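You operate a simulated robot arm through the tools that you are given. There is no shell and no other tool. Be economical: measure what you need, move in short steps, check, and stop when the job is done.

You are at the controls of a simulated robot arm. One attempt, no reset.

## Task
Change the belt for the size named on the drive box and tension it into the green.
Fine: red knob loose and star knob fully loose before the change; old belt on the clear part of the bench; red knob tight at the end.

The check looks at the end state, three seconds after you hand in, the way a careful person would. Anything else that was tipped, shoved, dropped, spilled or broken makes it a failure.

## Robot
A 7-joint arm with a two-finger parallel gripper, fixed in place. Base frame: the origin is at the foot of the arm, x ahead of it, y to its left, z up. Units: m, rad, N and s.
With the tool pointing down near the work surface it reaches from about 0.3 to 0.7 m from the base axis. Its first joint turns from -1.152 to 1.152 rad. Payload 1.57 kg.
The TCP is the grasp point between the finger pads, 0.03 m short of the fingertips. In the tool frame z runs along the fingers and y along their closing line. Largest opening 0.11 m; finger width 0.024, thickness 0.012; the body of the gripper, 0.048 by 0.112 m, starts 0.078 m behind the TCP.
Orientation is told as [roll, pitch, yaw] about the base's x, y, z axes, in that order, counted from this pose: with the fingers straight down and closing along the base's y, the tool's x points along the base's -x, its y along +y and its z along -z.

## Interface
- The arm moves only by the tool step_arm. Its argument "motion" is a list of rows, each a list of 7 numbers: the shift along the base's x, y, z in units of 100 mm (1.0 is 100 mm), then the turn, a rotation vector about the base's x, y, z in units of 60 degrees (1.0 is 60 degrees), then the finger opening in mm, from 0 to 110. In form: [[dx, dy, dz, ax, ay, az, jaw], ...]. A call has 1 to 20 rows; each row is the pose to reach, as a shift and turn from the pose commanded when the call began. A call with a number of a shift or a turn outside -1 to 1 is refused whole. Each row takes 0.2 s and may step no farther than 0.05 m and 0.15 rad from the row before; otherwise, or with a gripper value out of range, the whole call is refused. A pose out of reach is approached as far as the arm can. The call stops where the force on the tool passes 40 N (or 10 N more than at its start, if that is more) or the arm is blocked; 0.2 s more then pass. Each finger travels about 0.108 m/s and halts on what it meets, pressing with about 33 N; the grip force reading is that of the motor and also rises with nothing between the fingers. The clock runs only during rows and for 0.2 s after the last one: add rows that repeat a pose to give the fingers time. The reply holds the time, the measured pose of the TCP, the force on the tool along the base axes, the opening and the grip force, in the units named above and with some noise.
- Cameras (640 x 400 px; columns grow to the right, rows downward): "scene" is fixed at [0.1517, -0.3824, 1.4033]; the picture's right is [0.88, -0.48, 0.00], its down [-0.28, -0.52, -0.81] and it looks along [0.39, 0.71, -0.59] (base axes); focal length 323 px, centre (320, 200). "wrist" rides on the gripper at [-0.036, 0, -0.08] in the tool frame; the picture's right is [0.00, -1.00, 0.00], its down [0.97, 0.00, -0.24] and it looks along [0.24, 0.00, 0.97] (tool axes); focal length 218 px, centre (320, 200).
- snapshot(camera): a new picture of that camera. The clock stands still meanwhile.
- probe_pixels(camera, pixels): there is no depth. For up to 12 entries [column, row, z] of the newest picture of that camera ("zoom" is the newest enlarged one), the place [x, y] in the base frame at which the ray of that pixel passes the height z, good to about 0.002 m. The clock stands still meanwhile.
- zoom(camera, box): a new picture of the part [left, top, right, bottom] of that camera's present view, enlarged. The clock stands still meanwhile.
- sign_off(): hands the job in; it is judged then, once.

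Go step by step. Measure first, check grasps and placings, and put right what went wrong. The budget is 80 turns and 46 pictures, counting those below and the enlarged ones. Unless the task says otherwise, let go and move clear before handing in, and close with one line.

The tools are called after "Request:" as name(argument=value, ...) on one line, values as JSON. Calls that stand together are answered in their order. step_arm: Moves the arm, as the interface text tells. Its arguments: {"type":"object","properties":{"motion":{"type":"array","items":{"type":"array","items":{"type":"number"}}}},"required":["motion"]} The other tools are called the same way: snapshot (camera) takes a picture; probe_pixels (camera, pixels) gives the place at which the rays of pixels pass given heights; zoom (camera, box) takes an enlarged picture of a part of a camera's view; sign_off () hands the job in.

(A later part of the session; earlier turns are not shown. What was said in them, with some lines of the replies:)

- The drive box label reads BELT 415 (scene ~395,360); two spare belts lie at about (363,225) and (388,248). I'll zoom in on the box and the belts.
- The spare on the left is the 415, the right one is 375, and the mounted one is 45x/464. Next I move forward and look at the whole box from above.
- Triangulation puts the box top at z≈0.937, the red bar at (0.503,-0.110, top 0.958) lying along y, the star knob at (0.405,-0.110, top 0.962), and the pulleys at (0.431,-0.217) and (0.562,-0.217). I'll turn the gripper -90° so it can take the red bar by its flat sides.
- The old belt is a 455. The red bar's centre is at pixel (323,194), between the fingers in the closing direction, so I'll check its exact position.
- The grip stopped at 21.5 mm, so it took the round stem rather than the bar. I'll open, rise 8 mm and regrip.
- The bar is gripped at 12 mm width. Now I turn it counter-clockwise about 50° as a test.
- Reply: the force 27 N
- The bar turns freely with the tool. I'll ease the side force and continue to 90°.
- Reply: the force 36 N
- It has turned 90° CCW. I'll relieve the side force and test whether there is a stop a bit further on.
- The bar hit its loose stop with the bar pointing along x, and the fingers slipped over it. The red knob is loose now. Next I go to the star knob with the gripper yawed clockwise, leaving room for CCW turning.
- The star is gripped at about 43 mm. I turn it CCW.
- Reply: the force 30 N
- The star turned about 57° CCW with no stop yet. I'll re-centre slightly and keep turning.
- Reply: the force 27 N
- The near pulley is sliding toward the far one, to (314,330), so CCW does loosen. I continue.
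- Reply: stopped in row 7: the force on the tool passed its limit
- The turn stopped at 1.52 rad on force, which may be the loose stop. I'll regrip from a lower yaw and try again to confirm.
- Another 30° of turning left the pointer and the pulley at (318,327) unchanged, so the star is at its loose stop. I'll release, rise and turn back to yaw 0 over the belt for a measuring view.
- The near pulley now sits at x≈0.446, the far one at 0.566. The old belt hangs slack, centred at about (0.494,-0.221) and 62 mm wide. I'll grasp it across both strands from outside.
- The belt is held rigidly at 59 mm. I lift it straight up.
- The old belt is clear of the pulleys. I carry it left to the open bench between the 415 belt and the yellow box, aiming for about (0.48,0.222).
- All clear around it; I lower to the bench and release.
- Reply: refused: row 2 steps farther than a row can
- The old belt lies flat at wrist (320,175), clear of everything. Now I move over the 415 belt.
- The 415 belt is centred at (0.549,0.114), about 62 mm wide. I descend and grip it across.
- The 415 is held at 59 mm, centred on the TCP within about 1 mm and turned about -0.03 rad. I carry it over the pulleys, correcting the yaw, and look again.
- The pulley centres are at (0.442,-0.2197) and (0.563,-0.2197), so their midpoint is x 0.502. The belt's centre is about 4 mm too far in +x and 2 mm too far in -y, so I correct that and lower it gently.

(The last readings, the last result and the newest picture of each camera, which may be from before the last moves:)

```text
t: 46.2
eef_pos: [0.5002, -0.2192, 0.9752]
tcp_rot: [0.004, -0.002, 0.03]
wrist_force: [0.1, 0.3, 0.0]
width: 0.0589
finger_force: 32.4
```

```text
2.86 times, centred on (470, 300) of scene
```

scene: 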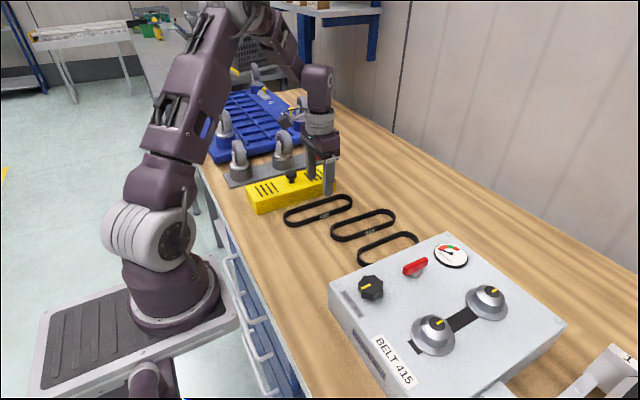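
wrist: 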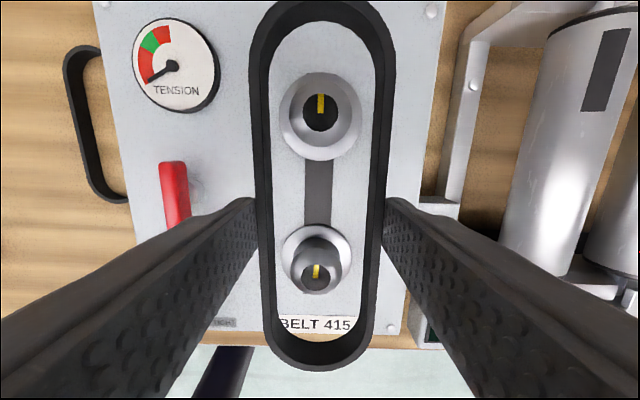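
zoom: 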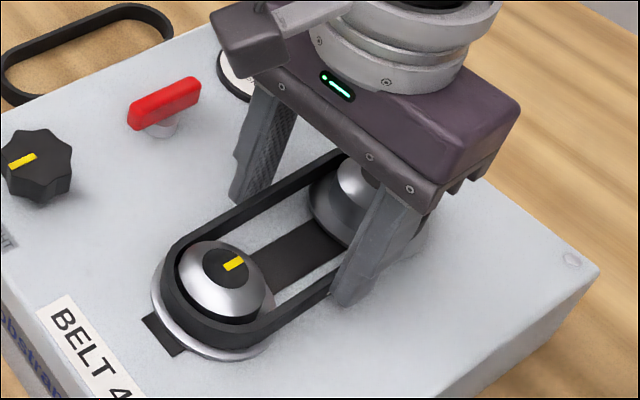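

The belt is over both pulleys with no side force. I lower 3 mm more, release and back off upward.

Request:
step_arm(motion=[[0, 0, -0.03, 0, 0, 0, 50], [0, 0, -0.03, 0, 0, 0, 65], [0, 0, -0.03, 0, 0, 0, 80], [0, 0, -0.03, 0, 0, 0, 80], [0, 0, 0.3, 0, 0, -0.03, 80], [0, 0, 0.7, 0, 0, -0.03, 80], [0, 0, 1, 0, 0, -0.03, 80]])

Request:
zoom(camera="scene", box=[340, 220, 560, 370])

Request:
snapshot(camera="wrist")

```text
t: 47.8
eef_pos: [0.5021, -0.2182, 1.0749]
tcp_rot: [0.002, -0.001, -0.003]
wrist_force: [-0.4, 0.2, 0.3]
width: 0.0799
finger_force: 0.0
```

```text
2.67 times, centred on (450, 295) of scene
```

zoom: 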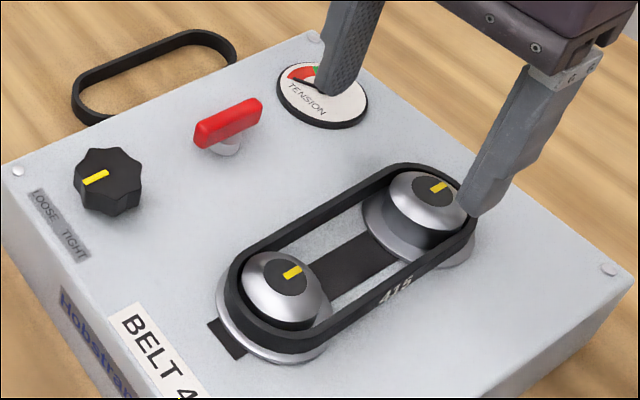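

```text
11 pictures are left
```

wrist: 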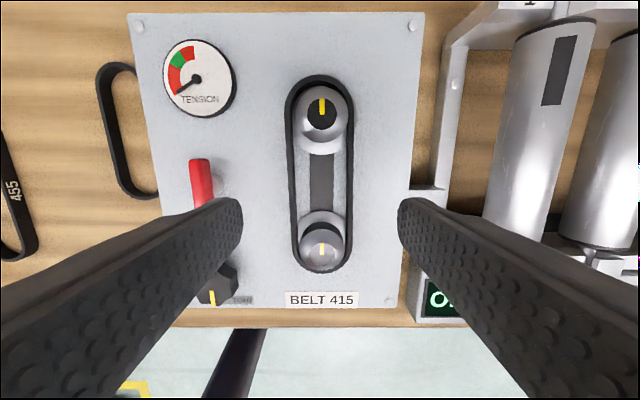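

The 415 belt is seated around both pulleys with its label visible. Now I go to the star knob with yaw +1.4 rad, to leave room for tightening clockwise.

Request:
step_arm(motion=[[-0.1, 0.2, 0, 0, 0, 0.14, 70], [-0.3, 0.4, 0, 0, 0, 0.28, 70], [-0.5, 0.6, 0, 0, 0, 0.42, 70], [-0.7, 0.8, 0, 0, 0, 0.56, 70], [-0.9, 0.95, 0, 0, 0, 0.7, 70], [-1, 1, 0, 0, 0, 0.84, 70], [-1, 1, 0, 0, 0, 0.98, 70]])

Request:
step_arm(motion=[[0, 0.1, -0.2, 0, 0, 0.12, 70], [0, 0.1, -0.5, 0, 0, 0.24, 70], [0, 0.1, -0.8, 0, 0, 0.36, 70], [0, 0.1, -0.99, 0, 0, 0.36, 70], [0, 0.1, -0.99, 0, 0, 0.36, 40], [0, 0.1, -0.99, 0, 0, 0.36, 20], [0, 0.1, -0.99, 0, 0, 0.36, 20]])

```text
t: 49.4
eef_pos: [0.3994, -0.1188, 1.0751]
tcp_rot: [0.004, -0.002, 1.027]
wrist_force: [0.0, -0.4, -0.5]
width: 0.07
finger_force: 0.1
```

```text
t: 51.0
eef_pos: [0.4001, -0.1089, 0.9756]
tcp_rot: [0.001, 0.0, 1.402]
wrist_force: [13.1, -3.2, -11.1]
width: 0.0429
finger_force: 45.0
```

The star is gripped. I turn it clockwise 57° twice, then check.

Request:
step_arm(motion=[[0.02, 0.0, 0, 0, 0, 0, 20], [0.02, 0, 0, 0, 0, -0.12, 20], [0.02, 0, 0, 0, 0, -0.24, 20], [0.02, 0, 0, 0, 0, -0.36, 20], [0.02, 0, 0, 0, 0, -0.48, 20], [0.02, 0, 0, 0, 0, -0.6, 20], [0.02, 0, 0, 0, 0, -0.72, 20], [0.02, 0, 0, 0, 0, -0.84, 20], [0.02, 0, 0, 0, 0, -0.96, 20]])

Request:
step_arm(motion=[[0, 0, 0, 0, 0, -0.12, 20], [0, 0, 0, 0, 0, -0.24, 20], [0, 0, 0, 0, 0, -0.36, 20], [0, 0, 0, 0, 0, -0.48, 20], [0, 0, 0, 0, 0, -0.6, 20], [0, 0, 0, 0, 0, -0.72, 20], [0, 0, 0, 0, 0, -0.84, 20], [0, 0, 0, 0, 0, -0.96, 20]])

Request:
zoom(camera="scene", box=[340, 220, 560, 370])

```text
t: 53.0
eef_pos: [0.4015, -0.1097, 0.9771]
tcp_rot: [0.003, 0.001, 0.392]
wrist_force: [-10.1, -17.5, -8.3]
width: 0.0427
finger_force: 44.8
```

```text
t: 54.1
eef_pos: [0.4013, -0.1112, 0.9762]
tcp_rot: [-0.001, -0.001, -0.185]
wrist_force: [-2.5, -7.3, -3.4]
width: 0.0426
finger_force: 45.4
stopped in row 5: the force on the tool passed its limit (the readings are from after the stop); the commanded pose is now the measured one
```

```text
2.67 times, centred on (450, 295) of scene
```

zoom: 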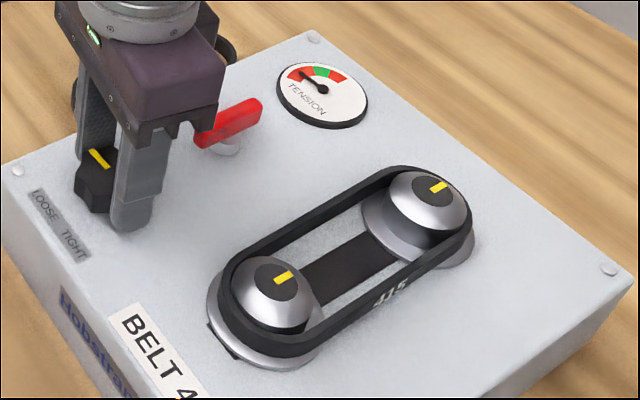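

The needle has moved to about (303,73), just short of the green, which starts at about (312,67). I turn a bit further clockwise.

Request:
step_arm(motion=[[0, 0, 0, 0, 0, -0.1, 20], [0, 0, 0, 0, 0, -0.2, 20], [0, 0, 0, 0, 0, -0.28, 20]])

Request:
zoom(camera="scene", box=[400, 225, 500, 290])

```text
t: 54.9
eef_pos: [0.4009, -0.112, 0.9767]
tcp_rot: [0.002, 0.0, -0.481]
wrist_force: [-9.4, -12.8, 22.8]
width: 0.0425
finger_force: 45.4
```

```text
6.15 times, centred on (450, 258) of scene
```

zoom: 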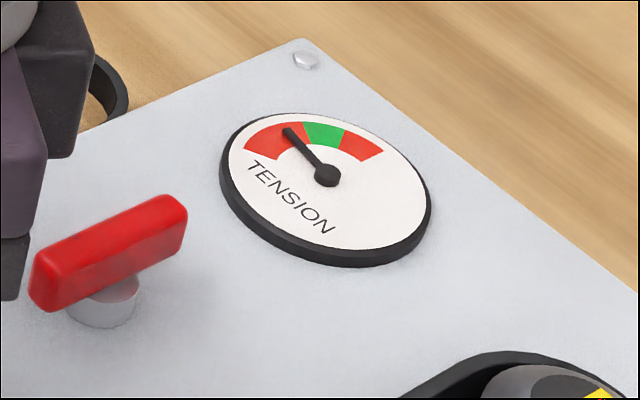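

The needle tip is at (288,131) and the green centre at about (325,133). I'll turn about 33° more.

Request:
step_arm(motion=[[0, 0, 0, 0, 0, -0.1, 20], [0, 0, 0, 0, 0, -0.2, 20], [0, 0, 0, 0, 0, -0.3, 20], [0, 0, 0, 0, 0, -0.4, 20], [0, 0, 0, 0, 0, -0.5, 20]])

Request:
zoom(camera="scene", box=[400, 225, 500, 290])

```text
t: 56.3
eef_pos: [0.3986, -0.1125, 0.9768]
tcp_rot: [-0.002, 0.0, -1.004]
wrist_force: [-4.5, -5.8, 1.5]
width: 0.0424
finger_force: 44.9
stopped in row 5: the force on the tool passed its limit (the readings are from after the stop); the commanded pose is now the measured one
```

```text
6.15 times, centred on (450, 258) of scene
```

zoom: 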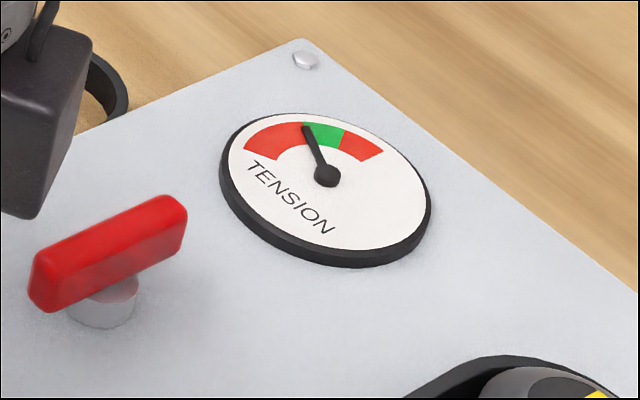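

The needle is now at the green's lower edge, (306,126). About 25° more should bring it to the middle.

Request:
step_arm(motion=[[0.01, 0, 0, 0, 0, -0.1, 20], [0.015, 0, 0, 0, 0, -0.2, 20], [0.015, 0, 0, 0, 0, -0.3, 20], [0.015, 0, 0, 0, 0, -0.4, 20]])

Request:
zoom(camera="scene", box=[400, 225, 500, 290])

```text
t: 57.1
eef_pos: [0.4011, -0.1109, 0.977]
tcp_rot: [-0.006, 0.002, -1.302]
wrist_force: [-6.7, 0.8, 14.5]
width: 0.0426
finger_force: 44.6
stopped in row 4: the force on the tool passed its limit (the readings are from after the stop); the commanded pose is now the measured one
```

```text
6.15 times, centred on (450, 258) of scene
```

zoom: 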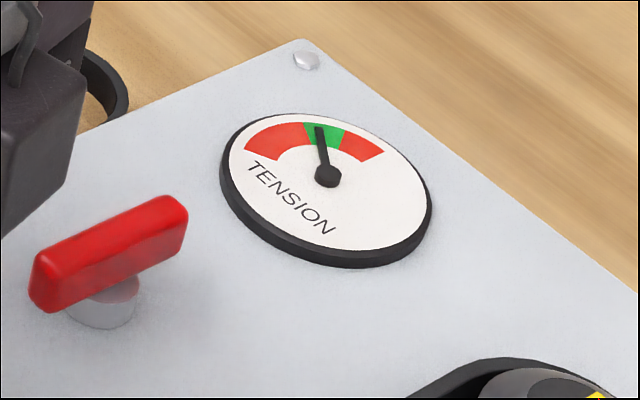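

The needle is in the green at (319,127), just left of its centre (325). I'll add about 6°, then release and go up.

Request:
step_arm(motion=[[0, 0, 0, 0, 0, -0.06, 20], [0, 0, 0, 0, 0, -0.12, 20]])

Request:
step_arm(motion=[[0, 0, 0, 0, 0, 0, 70], [0, 0, 0, 0, 0, 0, 70], [0, 0, 0.4, 0, 0, 0, 70], [0, 0, 0.8, 0, 0, 0.14, 60], [0, 0, 0.9, 0, 0, 0.28, 60]])

Request:
zoom(camera="scene", box=[340, 220, 560, 370])

```text
t: 57.7
eef_pos: [0.3997, -0.1122, 0.977]
tcp_rot: [-0.004, 0.003, -1.433]
wrist_force: [-10.9, 2.3, 28.2]
width: 0.0427
finger_force: 45.2
```

```text
t: 58.9
eef_pos: [0.4012, -0.1126, 1.0652]
tcp_rot: [-0.005, 0.002, -1.135]
wrist_force: [1.0, 0.8, -0.3]
width: 0.0602
finger_force: 0.0
```

```text
2.67 times, centred on (450, 295) of scene
```

zoom: 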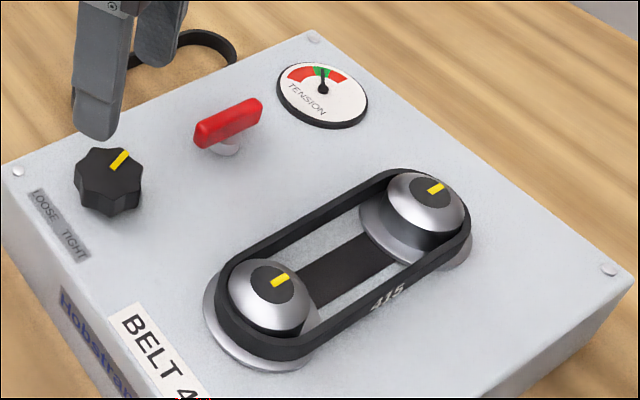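

The needle stays in the green after release. Now the red knob: I approach with yaw 0 and grip the bar along x at (0.502,-0.110).

Request:
step_arm(motion=[[0.2, 0, 0, 0, 0, 0.14, 50], [0.4, 0, 0, 0, 0, 0.28, 50], [0.6, 0, 0, 0, 0, 0.42, 50], [0.8, 0.02, 0, 0, 0, 0.56, 50], [1, 0.02, 0, 0, 0, 0.7, 50], [1, 0.02, 0, 0, 0, 0.84, 50], [1, 0.02, 0, 0, 0, 0.98, 50]])

Request:
step_arm(motion=[[0.01, 0, 0, 0, 0, 0.1, 50], [0.01, 0, -0.3, 0, 0, 0.1, 50], [0.01, 0, -0.6, 0, 0, 0.1, 50], [0.01, 0, -0.82, 0, 0, 0.1, 50], [0.01, 0, -0.82, 0, 0, 0.1, 20], [0.01, 0, -0.82, 0, 0, 0.1, 0], [0.01, 0, -0.82, 0, 0, 0.1, 0]])

```text
t: 60.5
eef_pos: [0.5, -0.1084, 1.0655]
tcp_rot: [-0.005, 0.002, -0.108]
wrist_force: [0.5, -0.1, -0.1]
width: 0.0499
finger_force: 0.0
```

```text
t: 62.1
eef_pos: [0.5005, -0.1091, 0.983]
tcp_rot: [-0.005, 0.003, -0.007]
wrist_force: [-0.7, -1.3, -6.2]
width: 0.0118
finger_force: 29.9
```

The bar is gripped at 11.8 mm. I turn it clockwise in two stages.

Request:
step_arm(motion=[[0, 0, 0, 0, 0, -0.12, 0], [0, 0, 0, 0, 0, -0.24, 0], [0, 0, 0, 0, 0, -0.36, 0], [0, 0, 0, 0, 0, -0.48, 0], [0, 0, 0, 0, 0, -0.6, 0], [0, 0, 0, 0, 0, -0.72, 0]])

Request:
step_arm(motion=[[0, 0, 0, 0, 0, -0.12, 0], [0, 0, 0, 0, 0, -0.24, 0], [0, 0, 0, 0, 0, -0.36, 0], [0, 0, 0, 0, 0, -0.48, 0], [0, 0, 0, 0, 0, -0.6, 0], [0, 0, 0, 0, 0, -0.72, 0], [0, 0, 0, 0, 0, -0.8, 0]])

```text
t: 63.5
eef_pos: [0.5003, -0.1084, 0.9839]
tcp_rot: [-0.007, 0.004, -0.763]
wrist_force: [-19.0, 3.7, 15.5]
width: 0.0121
finger_force: 29.5
```

```text
t: 65.1
eef_pos: [0.5001, -0.1092, 0.9829]
tcp_rot: [-0.006, 0.002, -1.596]
wrist_force: [-23.5, -4.4, 7.9]
width: 0.0122
finger_force: 29.3
```

Request:
step_arm(motion=[[-0.01, 0, 0, 0, 0, -0.1, 0], [-0.01, 0, 0, 0, 0, -0.2, 0]])

Request:
step_arm(motion=[[0, 0, 0, 0, 0, 0, 40], [0, 0, 0, 0, 0, 0, 50], [0, 0, 0.4, 0, 0, 0, 60], [-0.2, 0.1, 0.8, 0, 0, 0.1, 60], [-0.5, 0.3, 1, 0, 0, 0.2, 60], [-0.8, 0.6, 1, 0, 0, 0.3, 60], [-1, 0.9, 1, 0, 0, 0.3, 60]])

Request:
zoom(camera="scene", box=[340, 220, 560, 370])

Request:
snapshot(camera="scene")

```text
t: 65.7
eef_pos: [0.5001, -0.1097, 0.9839]
tcp_rot: [-0.006, 0.003, -1.806]
wrist_force: [-13.8, -8.4, -11.8]
width: 0.0175
finger_force: 32.0
```

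```text
t: 67.3
eef_pos: [0.3991, -0.0196, 1.0863]
tcp_rot: [-0.006, 0.003, -1.492]
wrist_force: [-0.1, 0.7, 0.5]
width: 0.06
finger_force: 0.1
```

```text
2.67 times, centred on (450, 295) of scene
```

zoom: 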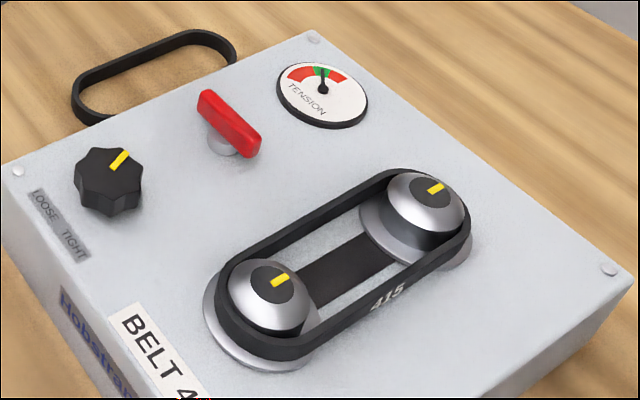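

```text
4 pictures are left
```

scene: 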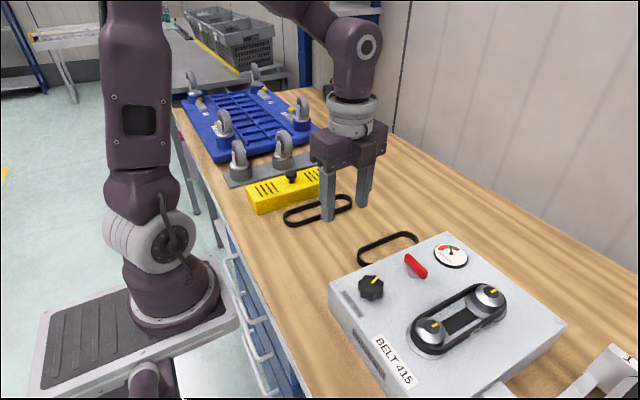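

The red bar is back crosswise at its stop and the belt sits taut. One close look at the needle and the red knob before I hand in.

Request:
zoom(camera="scene", box=[400, 225, 500, 290])

```text
6.15 times, centred on (450, 258) of scene
```

zoom: 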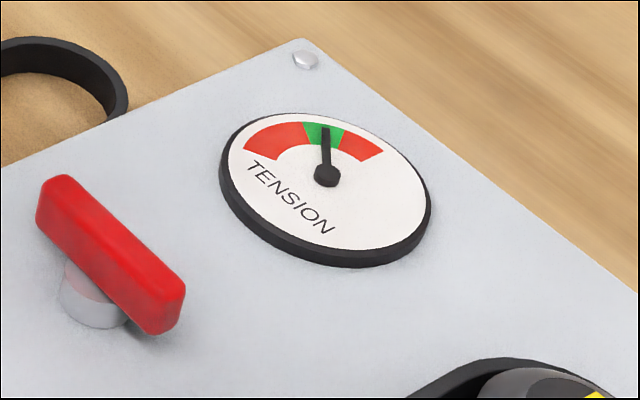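

The needle sits mid-green at (325,130), the red knob is tight, and the arm is clear. I'm handing in.

Request:
sign_off()

```text
The job is handed in.
```

The 415 belt is on and tensioned to mid-green with the red knob tight, and the old 455 belt lies flat on the clear bench next to the yellow box.
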